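You operate a simulated robot arm through the tools that you are given. There is no shell and no other tool.

You are at the controls of a simulated robot arm. One attempt, no reset.

Task
Brake the dryer car and square the three bricks up to the bar.
Fine: Brake first. Slide each brick end-on against the knob bar; push gently, fresh-pressed bricks chip under a squeeze, knock or drop. The brake stays on.

It is judged by the outcome, as a careful person would: the job done as asked, and still so three seconds after it is handed in. It fails if anything else is knocked over, pushed out of place, dropped, spilled or broken.

Robot
A 6-joint arm with a three-finger gripper, fixed in place. Base frame: the origin is at the foot of the arm, x ahead of it, y to its left, z up. Readings come in m, rad, newtons and seconds.
Its first joint turns from -2.897 to 2.897 rad. Payload 4.89 kg.
The TCP is the grasp point between the finger pads, 0.03 m short of the fingertips. In the tool frame z runs along the fingers and y along their closing line. Largest opening 0.164 m; the body of the gripper starts 0.125 m behind the TCP.
Orientation is told as [roll, pitch, yaw] about the base's x, y, z axes, in that order, counted from this pose: with the fingers straight down and closing along the base's y, the tool's x points along the base's -x, its y along +y and its z along -z.

Tools
- The arm moves only by the tool jog_arm. Its argument "commands" is a list of rows, each a list of 7 numbers: the shift along the base's x, y, z in units of 25 mm (1.0 is 25 mm), then the turn, a rotation vector about the base's x, y, z in units of 8 degrees (1.0 is 8 degrees), then the finger opening in m, from 0 to 0.164. In form: [[tx, ty, tz, rx, ry, rz, jaw], ...]. A call has 1 to 20 rows; each row shifts and turns the commanded pose from where the row before left it. A call with a number of a shift or a turn outside -1 to 1 is refused whole. A row lasts 0.2 s, in which the tool goes at most 0.05 m and 0.15 rad; a call with a longer step from one row to the next is refused whole, and so is a gripper value outside its range. Where a pose cannot be reached the arm comes as near as it can. A force on the tool above 90 N (or 10 N above the force at the start of the call, whichever is more), or a blocked arm, ends the call early, and 0.2 s more pass. Each finger travels about 0.108 m/s and halts on what it meets, pressing with about 45 N; the grip force reading is that of the motor and also rises with nothing between the fingers. The clock runs only during rows and for 0.2 s after the last one: add rows that do not move to give the fingers time. The reply holds the time, the measured pose of the TCP, the force on the tool along the base axes, the opening and the grip force, in the units named above and with some noise, with the torque about the TCP (base axes, N m) and any sound that the robot's microphone picked up, and new pictures: "pictures" is both (left out), scene, wrist or none.
- Cameras (640 x 400 px; columns grow to the right, rows downward): "scene" is fixed at [0.053, 0.4995, 1.406]; the picture's right is [-0.36, -0.93, 0.00], its down [-0.25, 0.10, -0.96] and it looks along [0.90, -0.34, -0.27] (base axes); focal length 322 px, centre (320, 200). "wrist" rides on the gripper at [0.076, -0.002, -0.152] in the tool frame; the picture's right is [0.02, 1.00, 0.00], its down [-0.88, 0.02, -0.47] and it looks along [-0.47, 0.01, 0.88] (tool axes); focal length 247 px, centre (320, 200). There is no depth. A picture from a camera that has moved, and an enlarged one, comes with that camera's place and axes in the base frame and with its lens.
- move_column(by): slides the trunk up (or, below 0, down) by that many m; the arm rides with it, the base frame stays. It gives what a move gives, with no picture.
- enlarge(camera, box): a new picture of the part [left, top, right, bottom] of that camera's present view, enlarged. No time passes.
- sign_off(): hands the job in; it is judged then, once.

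Places have to be worked out from the pictures, the camera data and where the tool is seen. Open the gripper and draw the arm clear of the work before you hand the job in, unless the task says otherwise.

The tools are called as a command line: name --pt "numbers of a row" for each row, then --argument value for the rest, lists and objects as JSON in quotes. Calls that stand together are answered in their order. jog_arm: Moves the arm, as the interface text tells. Its arguments: {"type":"object","properties":{"commands":{"type":"array","items":{"type":"array","items":{"type":"number"}}},"pictures":{"type":"string","enum":["both","scene","wrist","none"]}},"required":["commands"]} The other tools are called the same way: move_column (by) slides the trunk up or down; enlarge (camera, box) takes an enlarged picture of a part of a camera's view; sign_off () hands the job in.

At the start:

```text
time_s: 0.0
tcp_pos: [0.7178, 0.0143, 1.0822]
ee_rot: [-0.001, 0.0, 0.0]
contact_force: [-0.4, 0.0, -0.1]
ft_torque: [-0.02, 0.02, -0.03]
gripper_width: 0.164
finger_force: 0.1
trunk travel left (down, up): [-0.175, 0.215]
```

scene: 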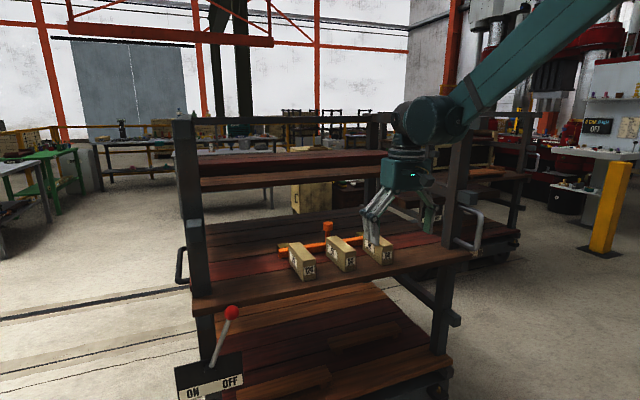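
wrist: 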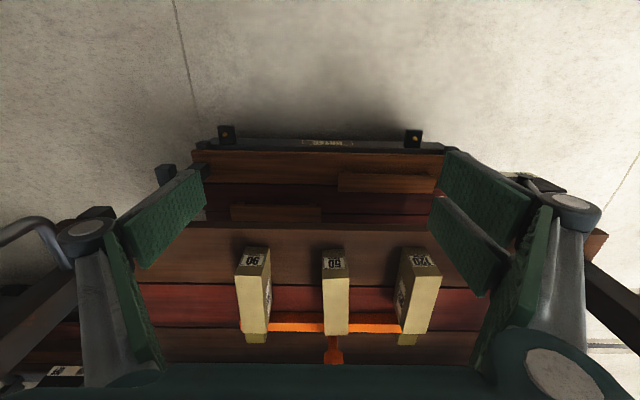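

I begin by looking closer at the scene: a brake lever with ON/OFF plate at the lower left of the car, three bricks, and an orange knob bar on the upper deck.

enlarge --camera "scene" --box '[160, 280, 320, 400]'

enlarge --camera "scene" --box '[260, 200, 420, 300]'

enlarge --camera "wrist" --box '[200, 220, 480, 395]'

enlarge --camera "scene" --box '[160, 90, 500, 310]'

```text
3.33 times, centred on (240, 340) of scene
camera zoom: at [0.053, 0.4995, 1.406], right [-0.36, -0.93, 0.0], down [-0.25, 0.1, -0.96], along [0.9, -0.34, -0.27], focal length 1073 px, centre (587, -267)
```

zoom: 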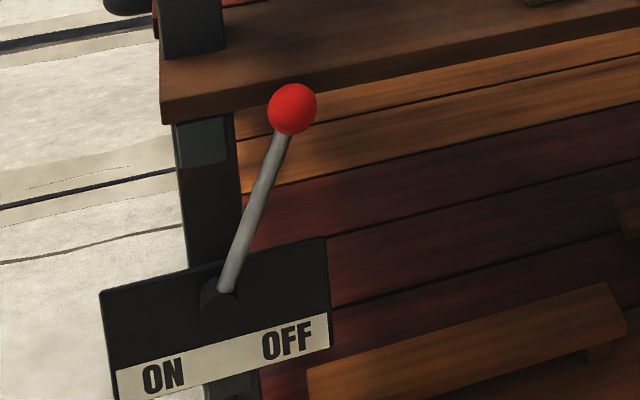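

```text
4.00 times, centred on (340, 250) of scene
camera zoom: at [0.053, 0.4995, 1.406], right [-0.36, -0.93, 0.0], down [-0.25, 0.1, -0.96], along [0.9, -0.34, -0.27], focal length 1288 px, centre (240, 0)
```

zoom: 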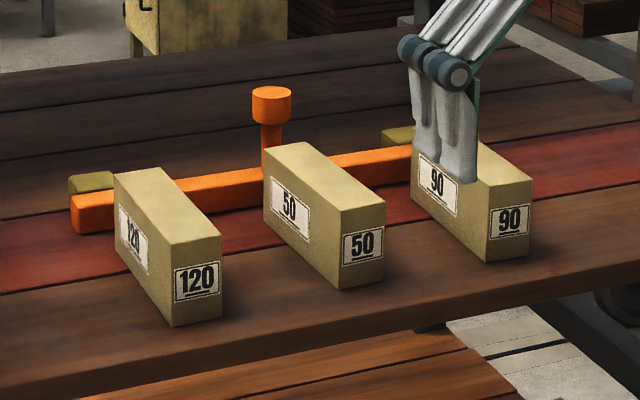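

```text
2.29 times, centred on (340, 308) of wrist
camera zoom: at [0.6431, 0.013, 1.2341], right [-0.02, 1.0, 0.0], down [0.88, 0.02, 0.47], along [0.47, 0.01, -0.88], focal length 564 px, centre (274, -46)
```

zoom: 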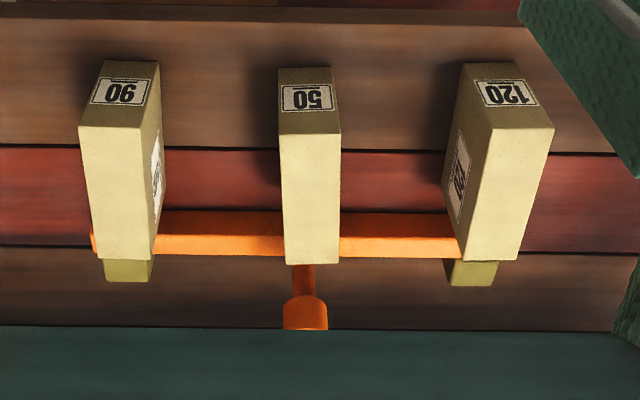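

```text
1.82 times, centred on (330, 200) of scene
camera zoom: at [0.053, 0.4995, 1.406], right [-0.36, -0.93, 0.0], down [-0.25, 0.1, -0.96], along [0.9, -0.34, -0.27], focal length 586 px, centre (302, 200)
```

zoom: 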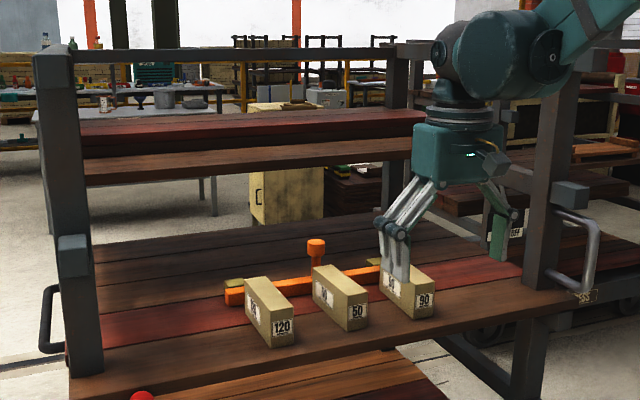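

I want to know what the other plate with "OFF" at the right is, and check the shelf layout, before moving.

enlarge --camera "scene" --box '[400, 180, 560, 300]'

enlarge --camera "wrist" --box '[0, 200, 200, 400]'

enlarge --camera "wrist" --box '[120, 100, 640, 260]'

enlarge --camera "scene" --box '[160, 200, 260, 400]'

```text
3.33 times, centred on (480, 240) of scene
camera zoom: at [0.053, 0.4995, 1.406], right [-0.36, -0.93, 0.0], down [-0.25, 0.1, -0.96], along [0.9, -0.34, -0.27], focal length 1073 px, centre (-213, 67)
```

zoom: 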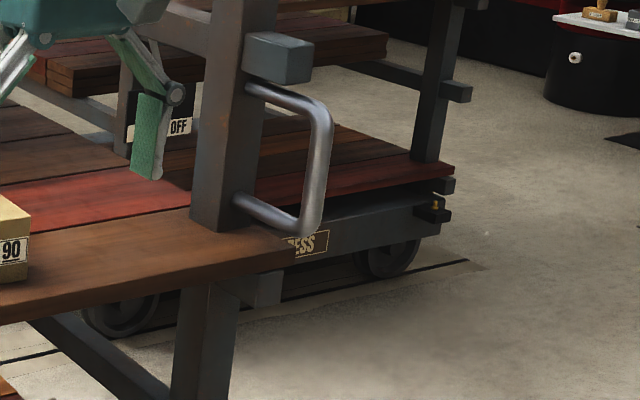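

```text
2.00 times, centred on (100, 300) of wrist
camera zoom: at [0.6431, 0.013, 1.2341], right [-0.02, 1.0, 0.0], down [0.88, 0.02, 0.47], along [0.47, 0.01, -0.88], focal length 494 px, centre (760, 0)
```

zoom: 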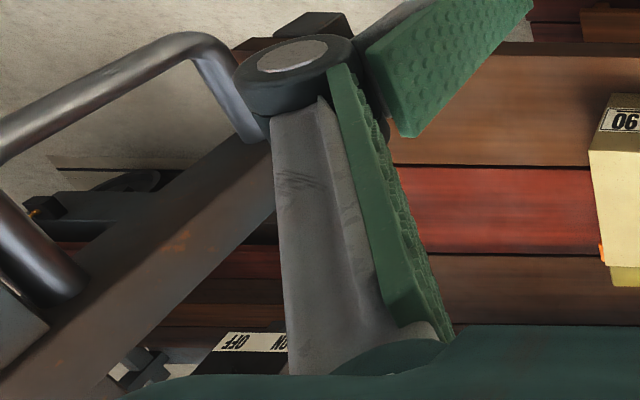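

```text
1.23 times, centred on (380, 180) of wrist
camera zoom: at [0.6431, 0.013, 1.2341], right [-0.02, 1.0, 0.0], down [0.88, 0.02, 0.47], along [0.47, 0.01, -0.88], focal length 304 px, centre (246, 225)
```

zoom: 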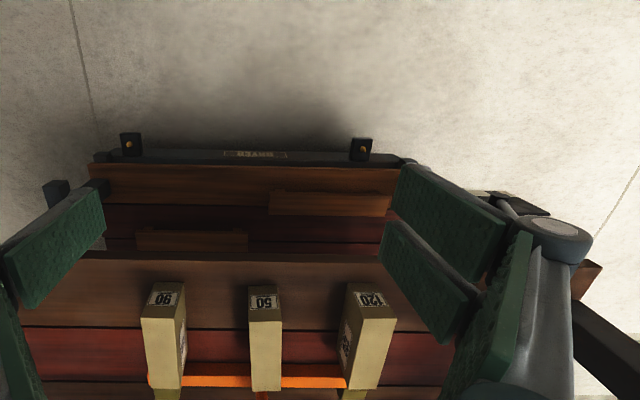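

```text
2.00 times, centred on (210, 300) of scene
camera zoom: at [0.053, 0.4995, 1.406], right [-0.36, -0.93, 0.0], down [-0.25, 0.1, -0.96], along [0.9, -0.34, -0.27], focal length 644 px, centre (540, 0)
```

zoom: 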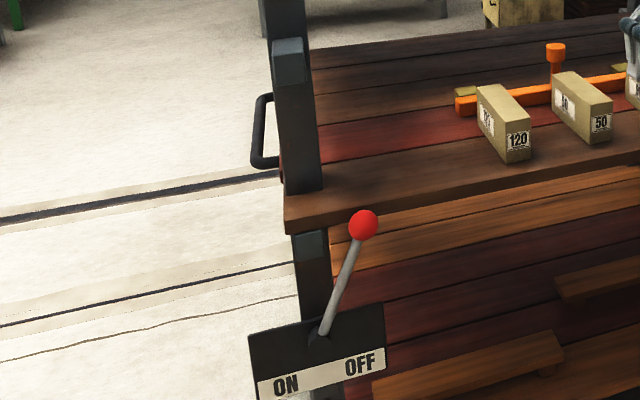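

The working deck sits at roughly z≈0.88 with bricks about 0.14 × 0.043 × 0.073 m. The brake lever (red knob, leaning to OFF) is at around x≈0.85, y≈0.45. I back the arm up and to the left, so the wrist camera can see the lever from a second viewpoint.

jog_arm --pt "-0.567 0.95 0 0 0 0 0.164" --pt "-0.567 0.95 0 0 0 0 0.164" --pt "-0.567 0.95 0 0 0 0 0.164" --pt "-0.567 0.95 0 0 0 0 0.164" --pt "-0.567 0.95 0 0 0 0 0.164" --pt "-0.567 0.95 0 0 0 0 0.164" --pt "-0.567 0.95 0 0 0 0 0.164" --pt "-0.567 0.95 0 0 0 0 0.164" --pt "-0.567 0.95 0 0 0 0 0.164" --pt "-0.567 0.95 0 0 0 0 0.164" --pt "-0.567 0.95 0 0 0 0 0.164" --pt "-0.567 0.95 0 0 0 0 0.164" --pt "0 0 0 0 0 0 0.164"

```text
time_s: 2.8
tcp_pos: [0.5459, 0.2974, 1.0812]
ee_rot: [0.001, -0.001, 0.0]
contact_force: [0.1, 0.0, 0.5]
ft_torque: [0.04, 0.02, 0.01]
gripper_width: 0.1643
finger_force: 0.0
trunk travel left (down, up): [-0.175, 0.215]
camera wrist: at [0.4713, 0.2969, 1.2333], right [-0.02, 1.0, 0.0], down [0.88, 0.02, 0.47], along [0.47, 0.01, -0.88], focal length 247 px, centre (320, 200)
```

scene: 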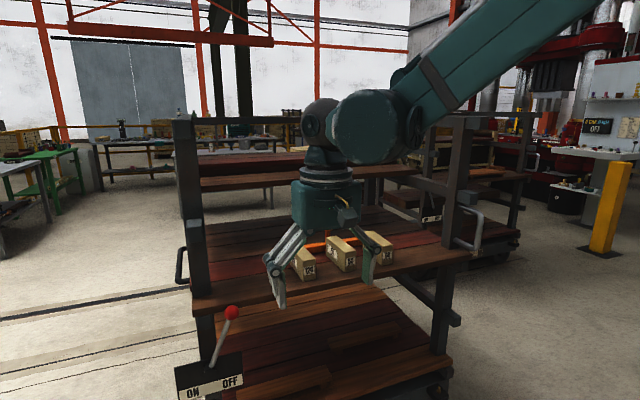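
wrist: 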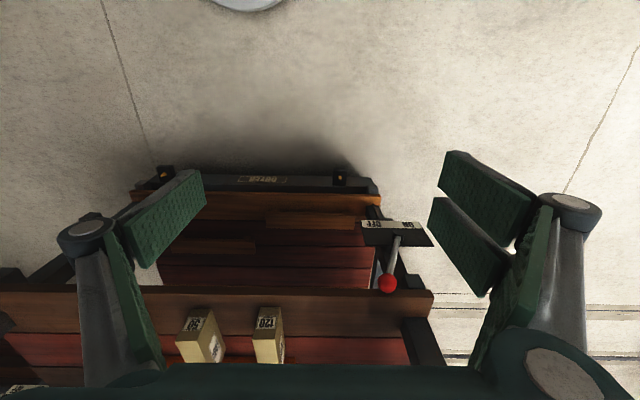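

enlarge --camera "wrist" --box '[330, 200, 460, 300]'

enlarge --camera "wrist" --box '[130, 260, 450, 380]'

```text
4.00 times, centred on (395, 250) of wrist
camera zoom: at [0.4713, 0.2969, 1.2333], right [-0.02, 1.0, 0.0], down [0.88, 0.02, 0.47], along [0.47, 0.01, -0.88], focal length 988 px, centre (20, 0)
```

zoom: 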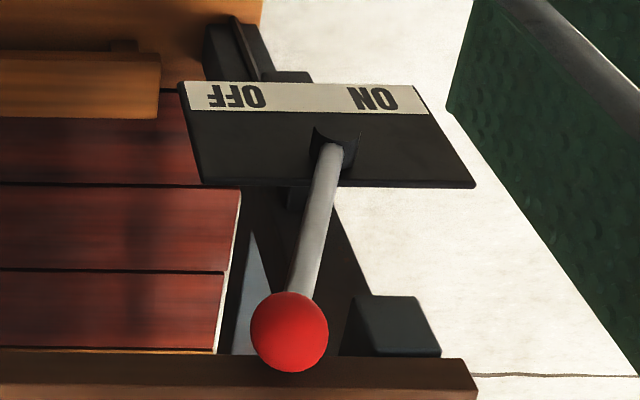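

```text
2.00 times, centred on (290, 320) of wrist
camera zoom: at [0.4713, 0.2969, 1.2333], right [-0.02, 1.0, 0.0], down [0.88, 0.02, 0.47], along [0.47, 0.01, -0.88], focal length 494 px, centre (380, -40)
```

zoom: 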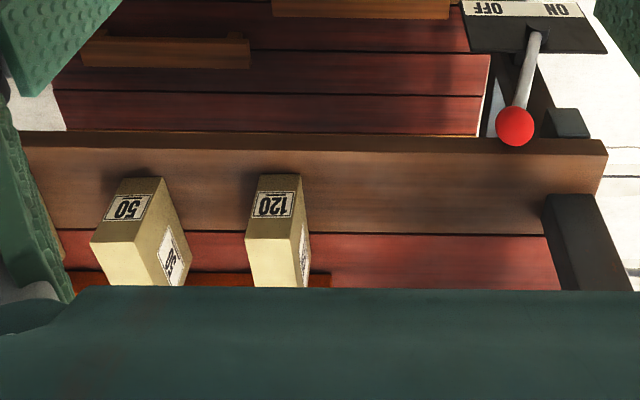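

Triangulating from both cameras, the red knob is at about (0.844, 0.441, 0.878), radius 0.019. The pivot is at about (0.866, 0.512, 0.70), and ON lies toward +y. I close the fingers, tilt the tool about 32° forward for extra reach, and approach on the −y side of the knob while staying above it.

jog_arm --pt "0 0 0 0 -1 0 0.0" --pt "0 0 0 0 -1 0 0.0" --pt "0 0 0 0 -1 0 0.0" --pt "0 0 0 0 -1 0 0.0" --pt "0.92 0.2 -0.3 0 0 0 0.0" --pt "0.92 0.2 -0.3 0 0 0 0.0" --pt "0.92 0.2 -0.3 0 0 0 0.0" --pt "0.92 0.2 -0.3 0 0 0 0.0" --pt "0.92 0.2 -0.3 0 0 0 0.0" --pt "0.92 0.2 -0.3 0 0 0 0.0" --pt "0.92 0.2 -0.3 0 0 0 0.0" --pt "0.92 0.2 -0.3 0 0 0 0.0" --pt "0.92 0.2 -0.3 0 0 0 0.0" --pt "0.92 0.2 -0.3 0 0 0 0.0" --pt "0 0 0 0 0 0 0.0"

```text
time_s: 6.0
tcp_pos: [0.7798, 0.3503, 1.0091]
ee_rot: [-0.001, -0.559, -0.001]
contact_force: [0.5, 0.2, -0.1]
ft_torque: [0.0, 0.03, -0.04]
gripper_width: 0.0
finger_force: 45.2
trunk travel left (down, up): [-0.175, 0.215]
camera wrist: at [0.6352, 0.3486, 1.0971], right [-0.02, 1.0, -0.01], down [0.5, 0.02, 0.87], along [0.87, 0.01, -0.5], focal length 247 px, centre (320, 200)
```

scene: 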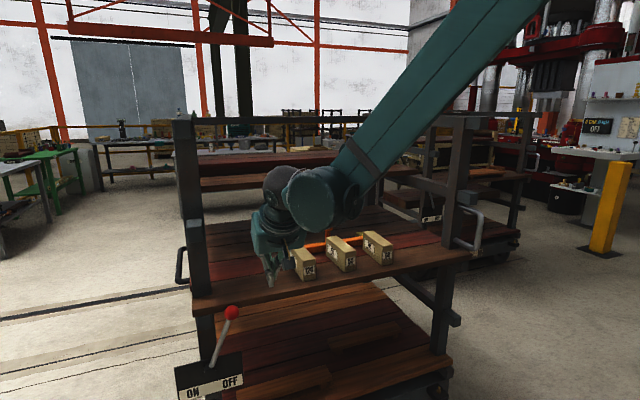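
wrist: 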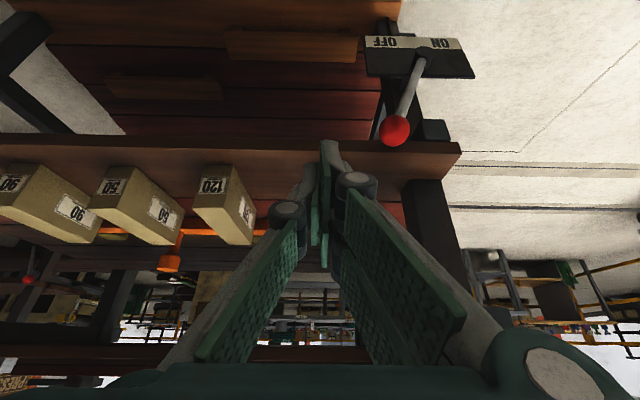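

The wrist view confirms the knob at about (0.846, 0.440, 0.878) and the deck front edge at x≈0.888. I lower the closed fingers beside the knob on its −y (OFF) side at (0.838, 0.375, 0.885), which leaves clearance to both the deck edge and the knob.

jog_arm --pt "0.387 0.165 -0.827 0 0 0 0.0" --pt "0.387 0.165 -0.827 0 0 0 0.0" --pt "0.387 0.165 -0.827 0 0 0 0.0" --pt "0.387 0.165 -0.827 0 0 0 0.0" --pt "0.387 0.165 -0.827 0 0 0 0.0" --pt "0.387 0.165 -0.827 0 0 0 0.0" --pt "0 0 0 0 0 0 0.0"

```text
time_s: 7.6
tcp_pos: [0.8354, 0.376, 0.8824]
ee_rot: [0.001, -0.559, -0.002]
contact_force: [-0.2, -0.8, 0.1]
ft_torque: [0.02, 0.03, 0.01]
gripper_width: 0.0
finger_force: 44.9
trunk travel left (down, up): [-0.175, 0.215]
camera wrist: at [0.6912, 0.3745, 0.97], right [-0.02, 1.0, -0.01], down [0.5, 0.02, 0.87], along [0.87, 0.01, -0.5], focal length 247 px, centre (320, 200)
```

scene: 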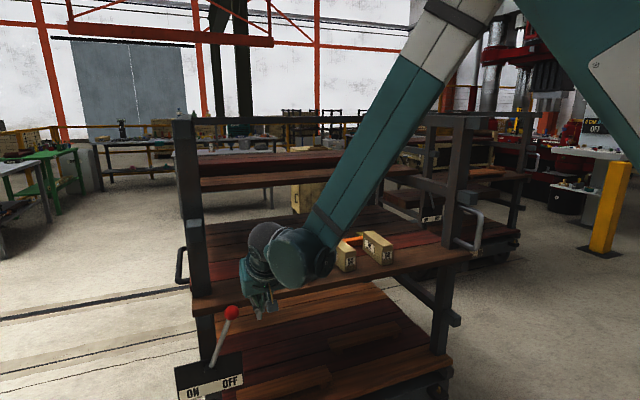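
wrist: 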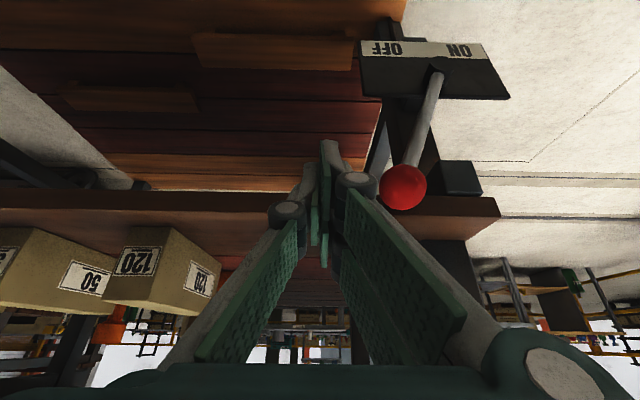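

The fingers are beside the knob without contact. I look closely at the finger geometry next to the knob before I push.

enlarge --camera "wrist" --box '[240, 120, 480, 270]'

enlarge --camera "scene" --box '[170, 200, 350, 400]'

```text
2.67 times, centred on (360, 195) of wrist
camera zoom: at [0.6912, 0.3745, 0.97], right [-0.02, 1.0, -0.01], down [0.5, 0.02, 0.87], along [0.87, 0.01, -0.5], focal length 659 px, centre (213, 213)
```

zoom: 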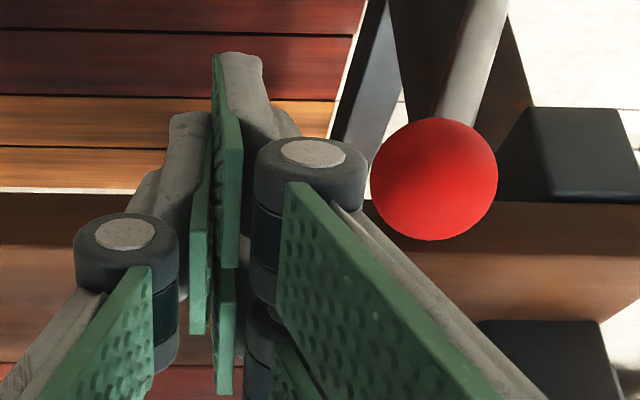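

```text
2.00 times, centred on (260, 300) of scene
camera zoom: at [0.053, 0.4995, 1.406], right [-0.36, -0.93, 0.0], down [-0.25, 0.1, -0.96], along [0.9, -0.34, -0.27], focal length 644 px, centre (440, 0)
```

zoom: 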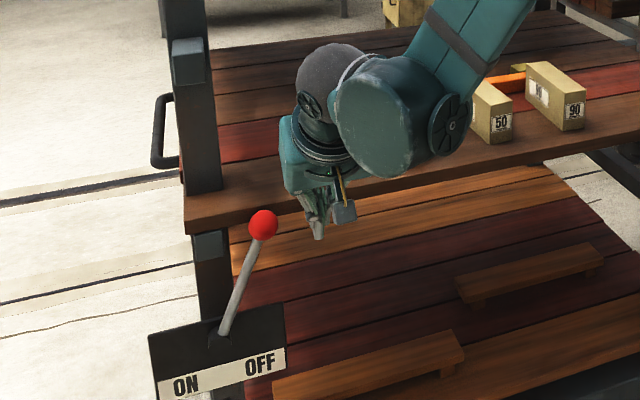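

The fingertips sit level with the knob. I push gently in +y at about 40 mm/s and watch force and lever motion in stages.

jog_arm --pt "0 0.3 0 0 0 0 0.0" --pt "0 0.3 0 0 0 0 0.0" --pt "0 0.3 0 0 0 0 0.0" --pt "0 0.3 0 0 0 0 0.0" --pt "0 0.3 0 0 0 0 0.0" --pt "0 0.3 0 0 0 0 0.0" --pt "0 0.3 0 0 0 0 0.0" --pt "0 0.3 0 0 0 0 0.0"

```text
time_s: 9.4
tcp_pos: [0.8373, 0.4339, 0.8832]
ee_rot: [-0.001, -0.558, -0.001]
contact_force: [0.3, -0.3, 0.2]
ft_torque: [0.01, 0.02, 0.02]
gripper_width: 0.0001
finger_force: 45.2
trunk travel left (down, up): [-0.175, 0.215]
camera wrist: at [0.6924, 0.4337, 0.9714], right [-0.02, 1.0, -0.01], down [0.5, 0.02, 0.87], along [0.87, 0.01, -0.5], focal length 247 px, centre (320, 200)
```

scene: 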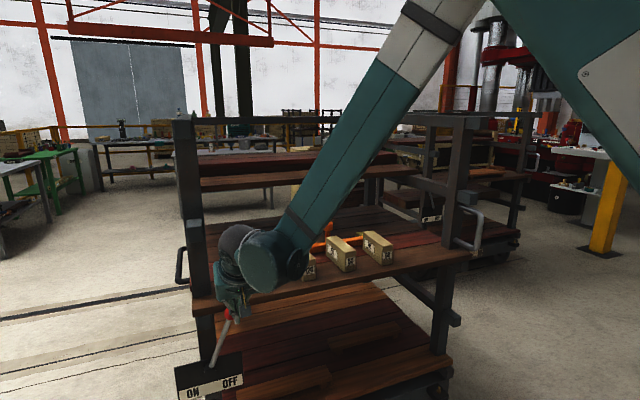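
wrist: 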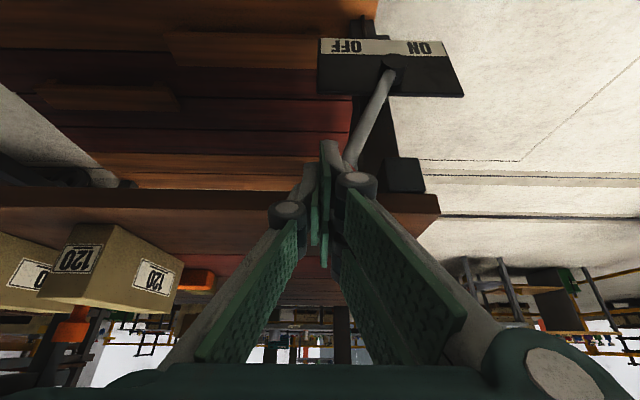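

No force was felt and the knob is now hidden behind the fingers. A second look at the rays from the different wrist views puts the knob further out and lower, near (0.872, 0.450, 0.853). I check this in the enlarged pictures.

enlarge --camera "wrist" --box '[280, 20, 480, 220]'

enlarge --camera "scene" --box '[170, 210, 330, 400]'

```text
2.00 times, centred on (380, 120) of wrist
camera zoom: at [0.6924, 0.4337, 0.9714], right [-0.02, 1.0, -0.01], down [0.5, 0.02, 0.87], along [0.87, 0.01, -0.5], focal length 494 px, centre (200, 360)
```

zoom: 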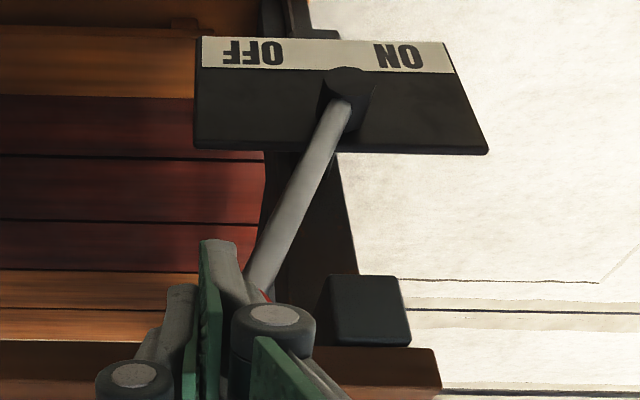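

```text
2.11 times, centred on (250, 305) of scene
camera zoom: at [0.053, 0.4995, 1.406], right [-0.36, -0.93, 0.0], down [-0.25, 0.1, -0.96], along [0.9, -0.34, -0.27], focal length 678 px, centre (467, -21)
```

zoom: 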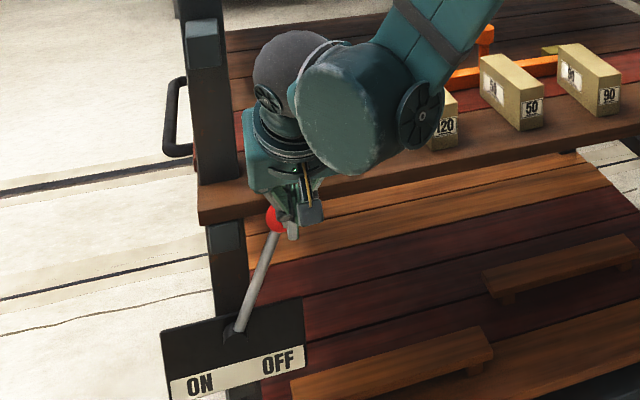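

The lever has not moved; the fingers were passing in front of the knob. I use this view to re-measure the deck edge and bricks for clearance before repositioning.

enlarge --camera "wrist" --box '[0, 160, 240, 330]'

enlarge --camera "wrist" --box '[340, 140, 500, 260]'

```text
2.35 times, centred on (120, 245) of wrist
camera zoom: at [0.6924, 0.4337, 0.9714], right [-0.02, 1.0, -0.01], down [0.5, 0.02, 0.87], along [0.87, 0.01, -0.5], focal length 581 px, centre (791, 94)
```

zoom: 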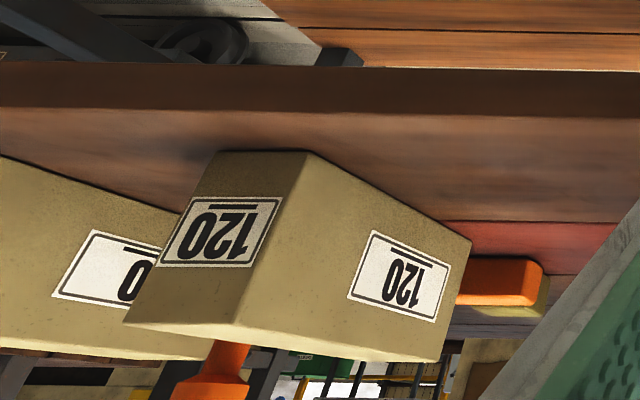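

```text
3.33 times, centred on (420, 200) of wrist
camera zoom: at [0.6924, 0.4337, 0.9714], right [-0.02, 1.0, -0.01], down [0.5, 0.02, 0.87], along [0.87, 0.01, -0.5], focal length 823 px, centre (-13, 200)
```

zoom: 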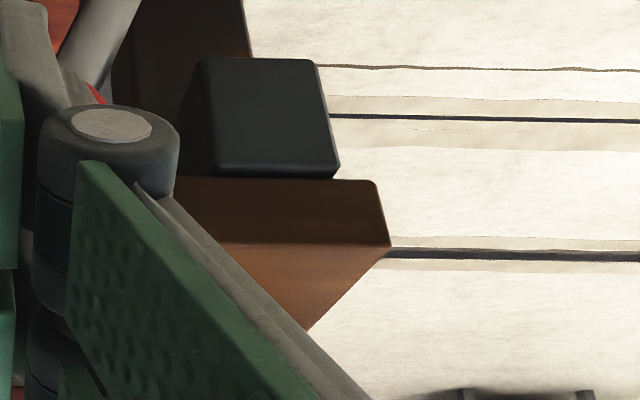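

The gripper turns out to be two-pronged on its +y side and single on the other. The fingers are therefore wide along tool x, while the knob sits close to the deck edge (deck top z≈0.866, edge x≈0.897). I lift straight off and roll the closed gripper 90° about its own axis, so its slim profile faces the deck.

jog_arm --pt "-0.6 0 0.9 0 0 0 0.0" --pt "-0.6 0 0.9 0 0 0 0.0" --pt "-0.6 -0.4 0.9 0 0 0 0.0" --pt "-0.6 -0.4 0.9 0 0 0 0.0" --pt "-0.6 -0.4 0.9 0 0 0 0.0" --pt "0 -0.4 0 0.53 0 -0.848 0.0" --pt "0 -0.4 0 0.53 0 -0.848 0.0" --pt "0 0 0 0.53 0 -0.848 0.0" --pt "0 0 0 0.53 0 -0.848 0.0" --pt "0 0 0 0.53 0 -0.848 0.0" --pt "0 0 0 0.53 0 -0.848 0.0" --pt "0 0 0 0.53 0 -0.848 0.0" --pt "0 0 0 0.53 0 -0.848 0.0" --pt "0 0 0 0.53 0 -0.848 0.0" --pt "0 0 0 0.53 0 -0.848 0.0" --pt "0 0 0 0.53 0 -0.848 0.0" --pt "0 0 0 0.1325 0 -0.212 0.0" --pt "0 0 0 0 0 0 0.0"

```text
time_s: 13.2
tcp_pos: [0.7611, 0.3847, 0.9966]
ee_rot: [0.558, -0.001, -1.573]
contact_force: [-0.3, 0.8, -0.2]
ft_torque: [0.03, 0.02, 0.04]
gripper_width: 0.0001
finger_force: 44.8
trunk travel left (down, up): [-0.175, 0.215]
camera wrist: at [0.6801, 0.4611, 1.124], right [0.85, 0.02, 0.53], down [-0.24, -0.88, 0.41], along [0.48, -0.47, -0.74], focal length 247 px, centre (320, 200)
```

scene: 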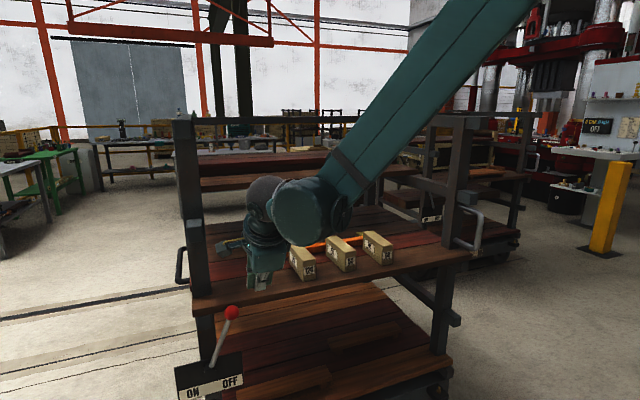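
wrist: 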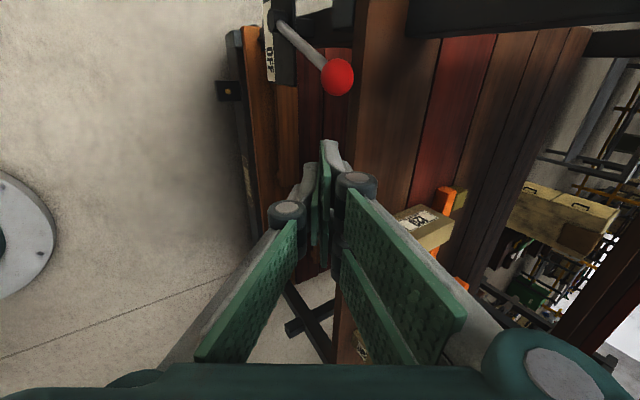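

Now the view shows the lever and the deck edge side by side. The rays agree on the knob at about (0.879, 0.452, 0.845), radius 0.021. I zoom in to measure the gap to the deck edge.

enlarge --camera "wrist" --box '[240, 0, 440, 125]'

enlarge --camera "wrist" --box '[250, 100, 410, 300]'

```text
3.20 times, centred on (340, 62) of wrist
camera zoom: at [0.6801, 0.4611, 1.124], right [0.85, 0.02, 0.53], down [-0.24, -0.88, 0.41], along [0.48, -0.47, -0.74], focal length 790 px, centre (256, 640)
```

zoom: 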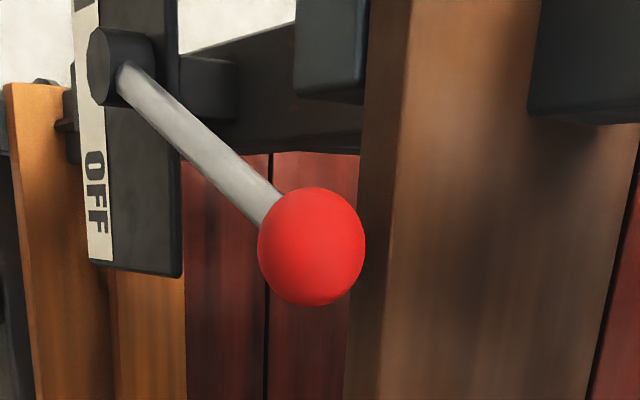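

```text
2.00 times, centred on (330, 200) of wrist
camera zoom: at [0.6801, 0.4611, 1.124], right [0.85, 0.02, 0.53], down [-0.24, -0.88, 0.41], along [0.48, -0.47, -0.74], focal length 494 px, centre (300, 200)
```

zoom: 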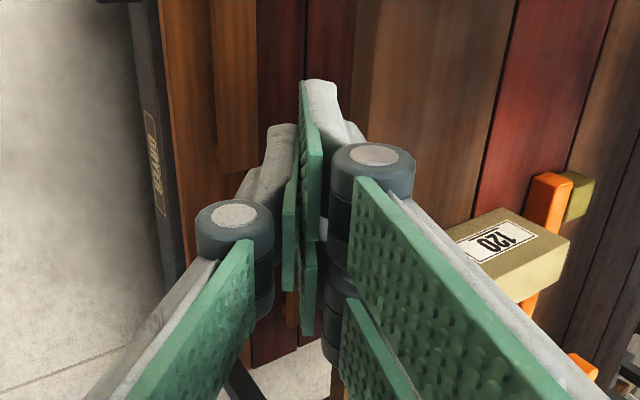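

Deck edge is at x≈0.90, top z≈0.866, underside ≈0.845, and the knob is just ahead of it. I bring the slim closed fingertips down beside the knob on its −y side, aiming for TCP (0.856, 0.370, 0.869).

jog_arm --pt "0.633 -0.1 -0.85 0 0 0 0.0" --pt "0.633 -0.1 -0.85 0 0 0 0.0" --pt "0.633 -0.1 -0.85 0 0 0 0.0" --pt "0.633 -0.1 -0.85 0 0 0 0.0" --pt "0.633 -0.1 -0.85 0 0 0 0.0" --pt "0.633 -0.1 -0.85 0 0 0 0.0" --pt "0 0 0 0 0 0 0.0"

```text
time_s: 14.8
tcp_pos: [0.8577, 0.3692, 0.8695]
ee_rot: [0.558, -0.001, -1.57]
contact_force: [0.3, 0.5, -0.1]
ft_torque: [0.0, 0.01, -0.01]
gripper_width: 0.0
finger_force: 45.0
trunk travel left (down, up): [-0.175, 0.215]
camera wrist: at [0.776, 0.4461, 0.9959], right [0.85, 0.02, 0.53], down [-0.23, -0.88, 0.41], along [0.48, -0.47, -0.74], focal length 247 px, centre (320, 200)
```

scene: 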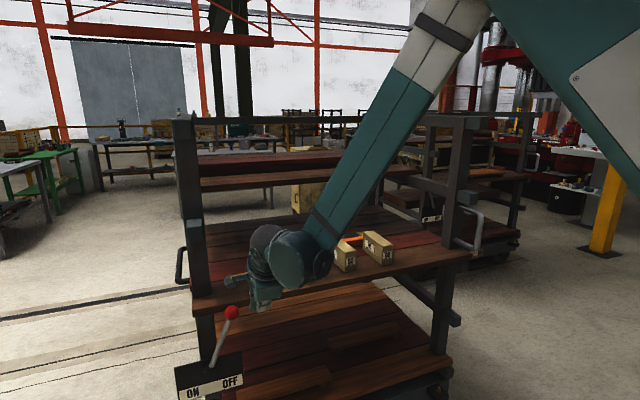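
wrist: 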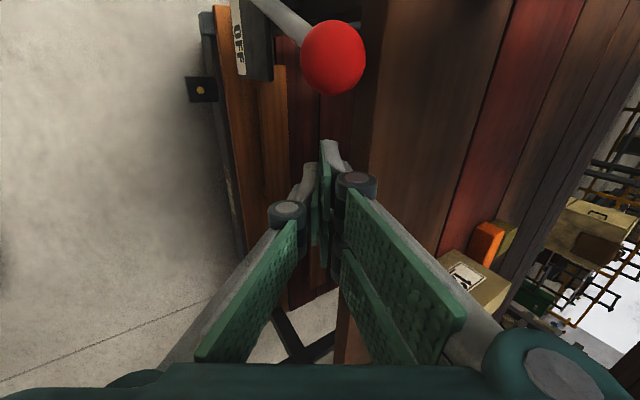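

The knob is now clearly in front (+y) of the fingertips, at about the fingertip end. I advance 10 mm along the finger axis so it meets the pads, then push +y slowly in small steps.

jog_arm --pt "0.106 0 -0.17 0 0 0 0.0" --pt "0.106 0 -0.17 0 0 0 0.0" --pt "0 0.3 0 0 0 0 0.0" --pt "0 0.3 0 0 0 0 0.0" --pt "0 0.3 0 0 0 0 0.0" --pt "0 0.3 0 0 0 0 0.0" --pt "0 0.3 0 0 0 0 0.0" --pt "0 0.3 0 0 0 0 0.0"

```text
time_s: 16.6
tcp_pos: [0.8604, 0.4125, 0.8622]
ee_rot: [0.557, 0.0, -1.57]
contact_force: [0.5, -0.5, -0.3]
ft_torque: [-0.02, -0.01, 0.01]
gripper_width: 0.0003
finger_force: 44.7
trunk travel left (down, up): [-0.175, 0.215]
camera wrist: at [0.78, 0.4897, 0.9891], right [0.85, 0.02, 0.53], down [-0.23, -0.88, 0.41], along [0.48, -0.47, -0.74], focal length 247 px, centre (320, 200)
```

scene: 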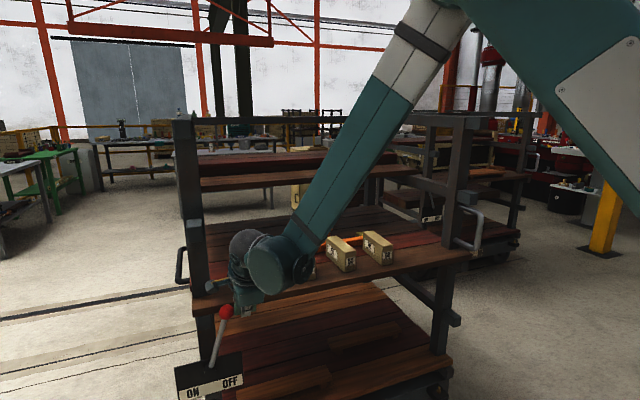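
wrist: 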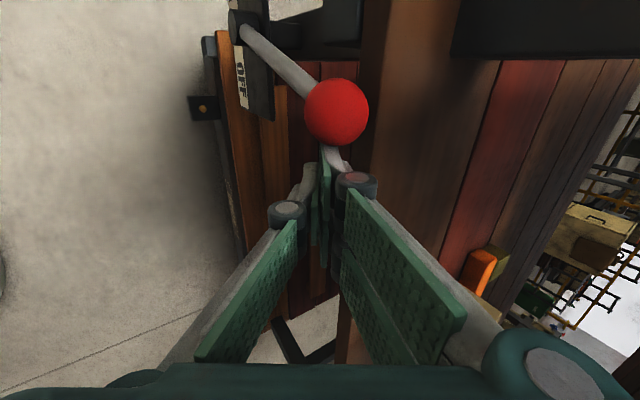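

The knob moved about 12 mm toward ON (now y≈0.464) with almost no force, so contact is good. I continue pushing +y slowly.

jog_arm --pt "0.05 0.3 0 0 0 0 0.0" --pt "0.05 0.3 0 0 0 0 0.0" --pt "0 0.3 0 0 0 0 0.0" --pt "0 0.3 0 0 0 0 0.0" --pt "0 0.3 0 0 0 0 0.0" --pt "0 0.3 0 0 0 0 0.0" --pt "0 0.3 0 0 0 0 0.0"

```text
time_s: 18.2
tcp_pos: [0.8642, 0.4679, 0.8604]
ee_rot: [0.559, 0.001, -1.572]
contact_force: [-0.7, -1.0, -0.3]
ft_torque: [0.02, 0.0, 0.05]
gripper_width: 0.0001
finger_force: 45.2
trunk travel left (down, up): [-0.175, 0.215]
camera wrist: at [0.7826, 0.5441, 0.9873], right [0.85, 0.02, 0.53], down [-0.23, -0.88, 0.41], along [0.48, -0.47, -0.74], focal length 247 px, centre (320, 200)
```

scene: 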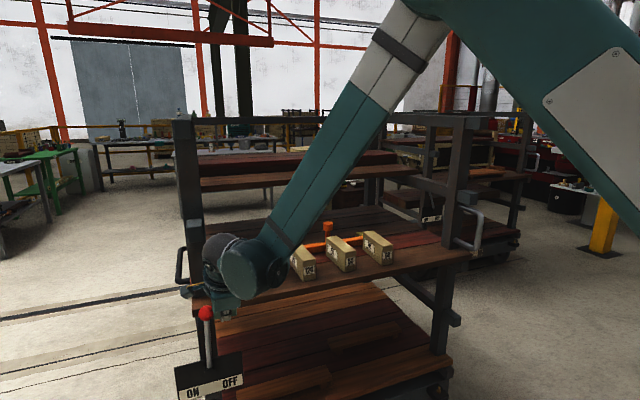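
wrist: 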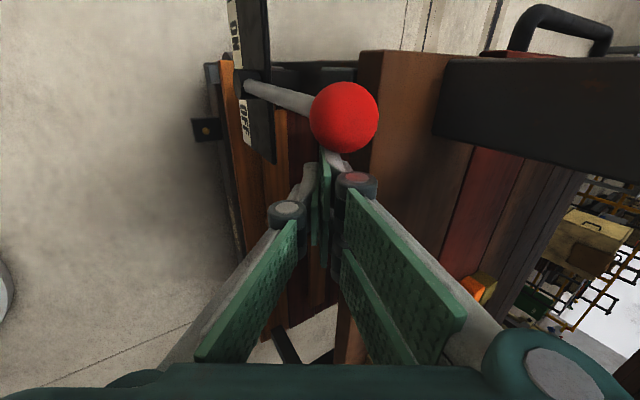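

The lever is now about vertical and still moving freely (≈1 N). I continue toward ON.

jog_arm --pt "0 0.3 0 0 0 0 0.0" --pt "0 0.3 0 0 0 0 0.0" --pt "0 0.3 0 0 0 0 0.0" --pt "0 0.3 0 0 0 0 0.0" --pt "0 0.3 0 0 0 0 0.0" --pt "0 0.3 0 0 0 0 0.0" --pt "0 0.3 0 0 0 0 0.0"

```text
time_s: 19.8
tcp_pos: [0.8629, 0.5202, 0.8616]
ee_rot: [0.559, 0.0, -1.571]
contact_force: [0.4, -0.7, -0.3]
ft_torque: [0.01, 0.02, 0.02]
gripper_width: 0.0
finger_force: 44.5
trunk travel left (down, up): [-0.175, 0.215]
camera wrist: at [0.7826, 0.5962, 0.9873], right [0.85, 0.02, 0.53], down [-0.23, -0.88, 0.41], along [0.48, -0.47, -0.74], focal length 247 px, centre (320, 200)
```

scene: 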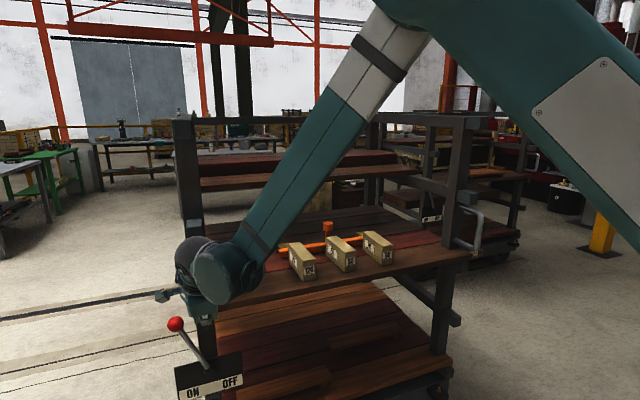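
wrist: 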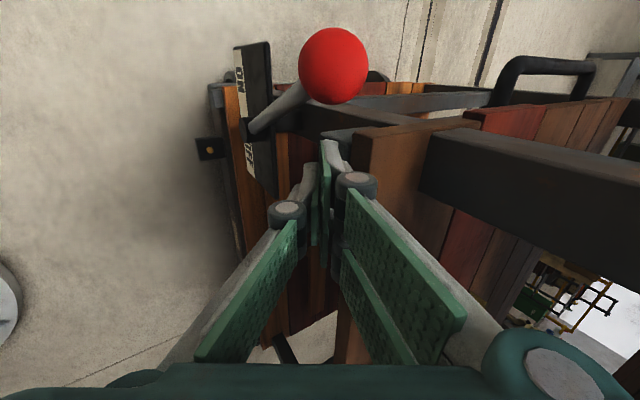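

The lever snapped past centre and now leans to the ON side (knob y≈0.598, mirror of the OFF position). I zoom in to confirm.

enlarge --camera "scene" --box '[140, 290, 280, 400]'

enlarge --camera "wrist" --box '[220, 10, 400, 200]'

```text
3.64 times, centred on (210, 345) of scene
camera zoom: at [0.053, 0.4995, 1.406], right [-0.36, -0.93, 0.0], down [-0.25, 0.1, -0.96], along [0.9, -0.34, -0.27], focal length 1171 px, centre (720, -327)
```

zoom: 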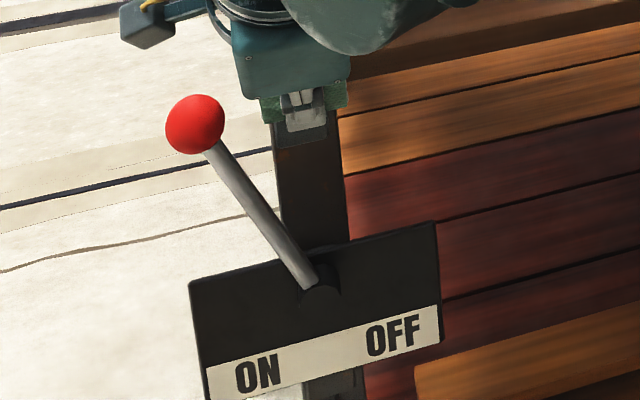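

```text
2.11 times, centred on (310, 105) of wrist
camera zoom: at [0.7826, 0.5962, 0.9873], right [0.85, 0.02, 0.53], down [-0.23, -0.88, 0.41], along [0.48, -0.47, -0.74], focal length 520 px, centre (341, 400)
```

zoom: 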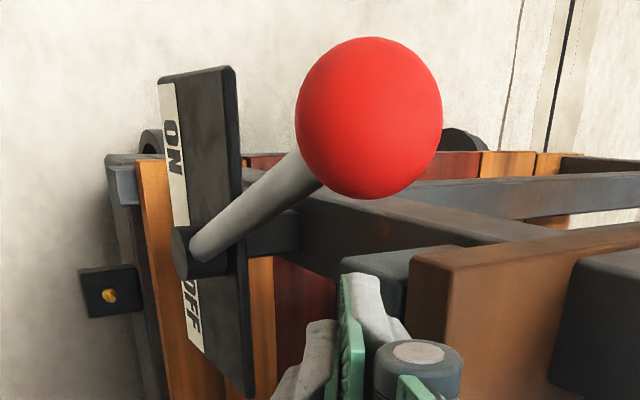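

The brake lever sits squarely at ON. I back the fingers off the knob (first −y, then back along the tool axis) and move over to view the bricks, staying clear of the lever.

jog_arm --pt "0 -0.5 0 0 0 0 0.0" --pt "0 -0.5 0 0 0 0 0.0" --pt "-0.53 0 0.848 0 0 0 0.0" --pt "-0.53 0 0.848 0 0 0 0.0" --pt "-0.53 0 0.848 0 0 0 0.0" --pt "-0.53 0 0.848 0 0 0 0.0" --pt "-0.53 0 0.848 0 0 0 0.0" --pt "-0.53 0 0.848 0 0 0 0.0" --pt "0 -1 0.3 0 0 0 0.0" --pt "0 -1 0.3 0 0 0 0.0" --pt "0 -1 0.3 0 0 0 0.0" --pt "0 -1 0.3 0 0 0 0.0" --pt "0 -1 0.3 0 0 0 0.0" --pt "0 -1 0.3 0 0 0 0.0" --pt "0 -1 0.3 0 0 0 0.0" --pt "0 -1 0.3 0 0 0 0.0" --pt "0 0 0 0 0 0 0.0"

```text
time_s: 23.4
tcp_pos: [0.7829, 0.2958, 1.0482]
ee_rot: [0.558, -0.001, -1.572]
contact_force: [1.1, 0.9, 0.8]
ft_torque: [0.0, 0.0, 0.01]
gripper_width: 0.0
finger_force: 45.2
trunk travel left (down, up): [-0.175, 0.215]
camera wrist: at [0.7023, 0.3724, 1.1748], right [0.85, 0.02, 0.53], down [-0.23, -0.88, 0.41], along [0.48, -0.47, -0.74], focal length 247 px, centre (320, 200)
```

scene: 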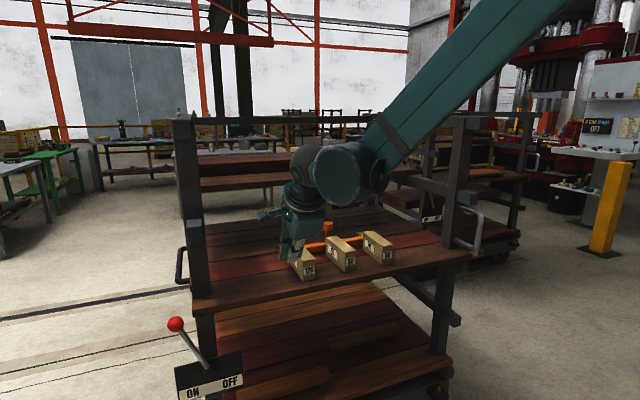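
wrist: 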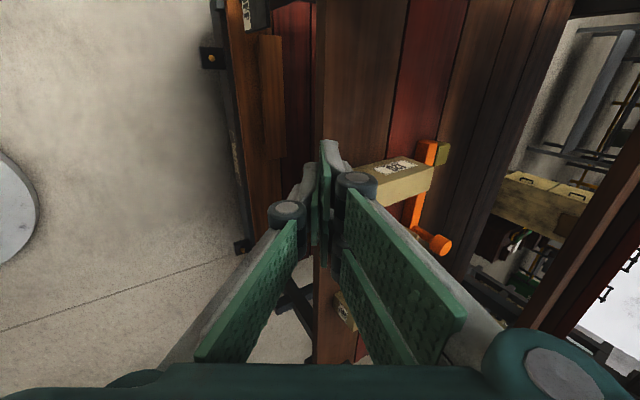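

Brake stays ON. I zoom into this side view of the bricks and bar.

enlarge --camera "wrist" --box '[340, 110, 500, 270]'

enlarge --camera "scene" --box '[260, 200, 420, 300]'

```text
2.50 times, centred on (420, 190) of wrist
camera zoom: at [0.7023, 0.3724, 1.1748], right [0.85, 0.02, 0.53], down [-0.23, -0.88, 0.41], along [0.48, -0.47, -0.74], focal length 617 px, centre (70, 225)
```

zoom: 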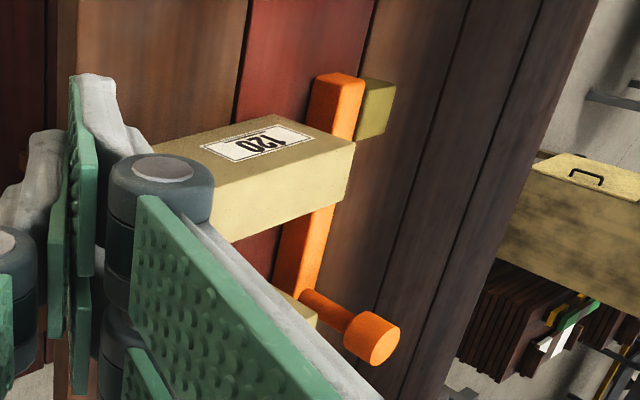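

```text
4.00 times, centred on (340, 250) of scene
camera zoom: at [0.053, 0.4995, 1.406], right [-0.36, -0.93, 0.0], down [-0.25, 0.1, -0.96], along [0.9, -0.34, -0.27], focal length 1288 px, centre (240, 0)
```

zoom: 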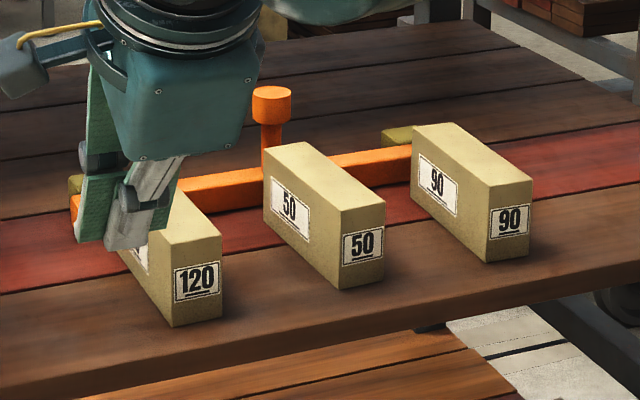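

Brick 120 seems to have a gap of roughly 1.5–2 cm to the bar. I open the fingers to clear the camera's centre and move closer for a better side view of the brick ends and the bar.

jog_arm --pt "0.5 -0.3 0.4 0 0 0 0.164" --pt "0.5 -0.3 0.4 0 0 0 0.164" --pt "0.5 -0.3 0.4 0 0 0 0.164" --pt "0.5 -0.3 0.4 0 0 0 0.164" --pt "0 0 0 0 0 0 0.164" --pictures "wrist"

```text
time_s: 24.6
tcp_pos: [0.8345, 0.2664, 1.0902]
ee_rot: [0.56, 0.001, -1.571]
contact_force: [0.4, 0.6, 0.0]
ft_torque: [-0.01, 0.02, 0.0]
gripper_width: 0.1638
finger_force: 0.1
trunk travel left (down, up): [-0.175, 0.215]
camera wrist: at [0.7534, 0.3427, 1.2164], right [0.85, 0.02, 0.53], down [-0.23, -0.88, 0.41], along [0.48, -0.47, -0.74], focal length 247 px, centre (320, 200)
```

wrist: 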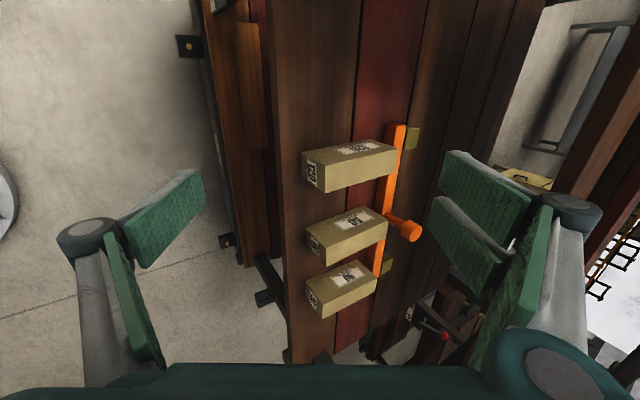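

Excellent: all three bricks and the bar are visible. I enlarge each.

enlarge --camera "wrist" --box '[290, 115, 430, 205]'

enlarge --camera "wrist" --box '[290, 190, 430, 270]'

enlarge --camera "wrist" --box '[290, 240, 430, 330]'

```text
4.44 times, centred on (360, 160) of wrist
camera zoom: at [0.7534, 0.3427, 1.2164], right [0.85, 0.02, 0.53], down [-0.23, -0.88, 0.41], along [0.48, -0.47, -0.74], focal length 1098 px, centre (142, 378)
```

zoom: 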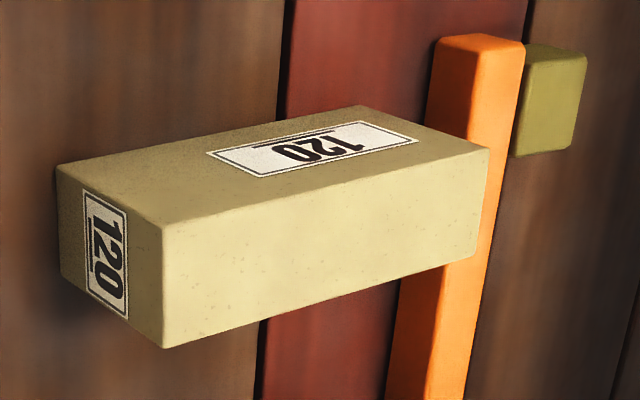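

```text
4.57 times, centred on (360, 230) of wrist
camera zoom: at [0.7534, 0.3427, 1.2164], right [0.85, 0.02, 0.53], down [-0.23, -0.88, 0.41], along [0.48, -0.47, -0.74], focal length 1129 px, centre (137, 63)
```

zoom: 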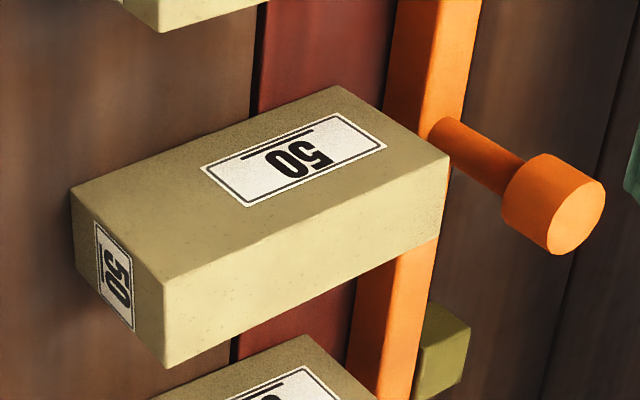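

```text
4.44 times, centred on (360, 285) of wrist
camera zoom: at [0.7534, 0.3427, 1.2164], right [0.85, 0.02, 0.53], down [-0.23, -0.88, 0.41], along [0.48, -0.47, -0.74], focal length 1098 px, centre (142, -178)
```

zoom: 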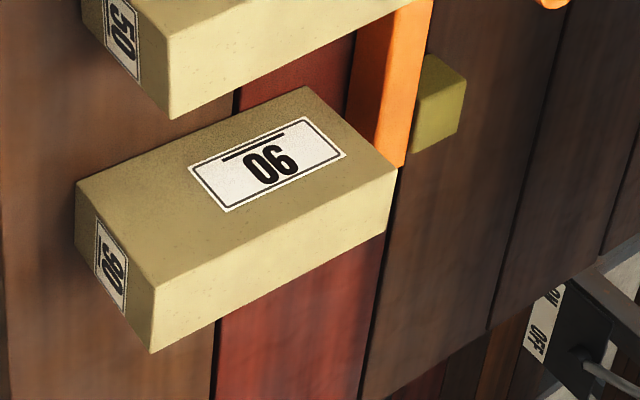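

Measured on the deck plane (z≈0.866):

| Item | Near-end centre (x, y) | Yaw | Gap to bar |
|---|---|---|---|
| Bar front face | x≈1.127 | 0° | – |
| Brick 120 | (0.939, 0.200) | +2° | ≈41 mm |
| Brick 50 | (0.948, 0.047) | +3.5° | ≈32–35 mm |
| Brick 90 | (0.944, −0.095) | ≈−1° | ≈35 mm |

I close the fingers, with the twin prongs forming a flat leading edge, and move in front of brick 120.

jog_arm --pt "0 0 0 0 0 0 0.0" --pt "0 0 0 0 0 0 0.0" --pt "0.2 -0.53 -0.8 0 0 0 0.0" --pt "0.2 -0.53 -0.8 0 0 0 0.0" --pt "0.2 -0.53 -0.8 0 0 0 0.0" --pt "0.2 -0.53 -0.8 0 0 0 0.0" --pt "0.2 -0.53 -0.8 0 0 0 0.0" --pt "0.3 0 -0.7 0 0 0 0.0" --pt "0.3 0 -0.7 0 0 0 0.0" --pt "0.3 0 -0.7 0 0 0 0.0" --pt "0.3 0 -0.7 0 0 0 0.0" --pt "0 0 -0.2 0 0 0 0.0" --pt "0 0 0 0 0 0 0.0"

```text
time_s: 27.4
tcp_pos: [0.8895, 0.1981, 0.9123]
ee_rot: [0.558, 0.001, -1.571]
contact_force: [1.0, 0.7, -0.2]
ft_torque: [0.01, 0.0, 0.0]
gripper_width: 0.0001
finger_force: 44.9
trunk travel left (down, up): [-0.175, 0.215]
camera wrist: at [0.8083, 0.2745, 1.0388], right [0.85, 0.02, 0.53], down [-0.23, -0.88, 0.41], along [0.48, -0.47, -0.74], focal length 247 px, centre (320, 200)
```

scene: 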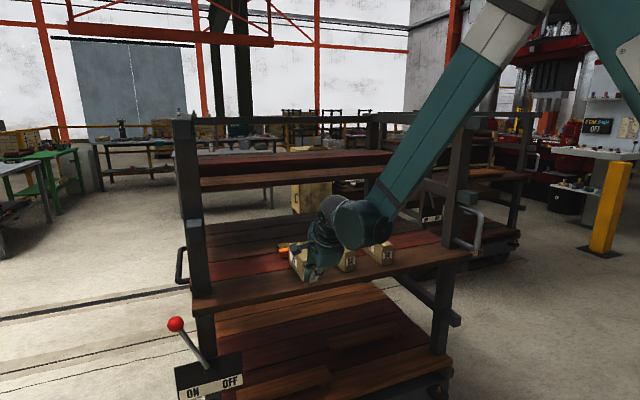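
wrist: 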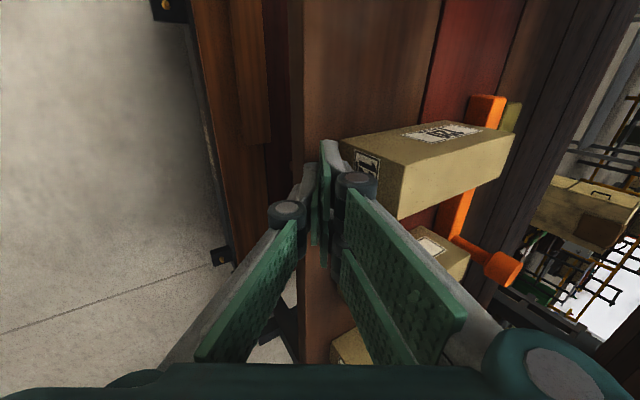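

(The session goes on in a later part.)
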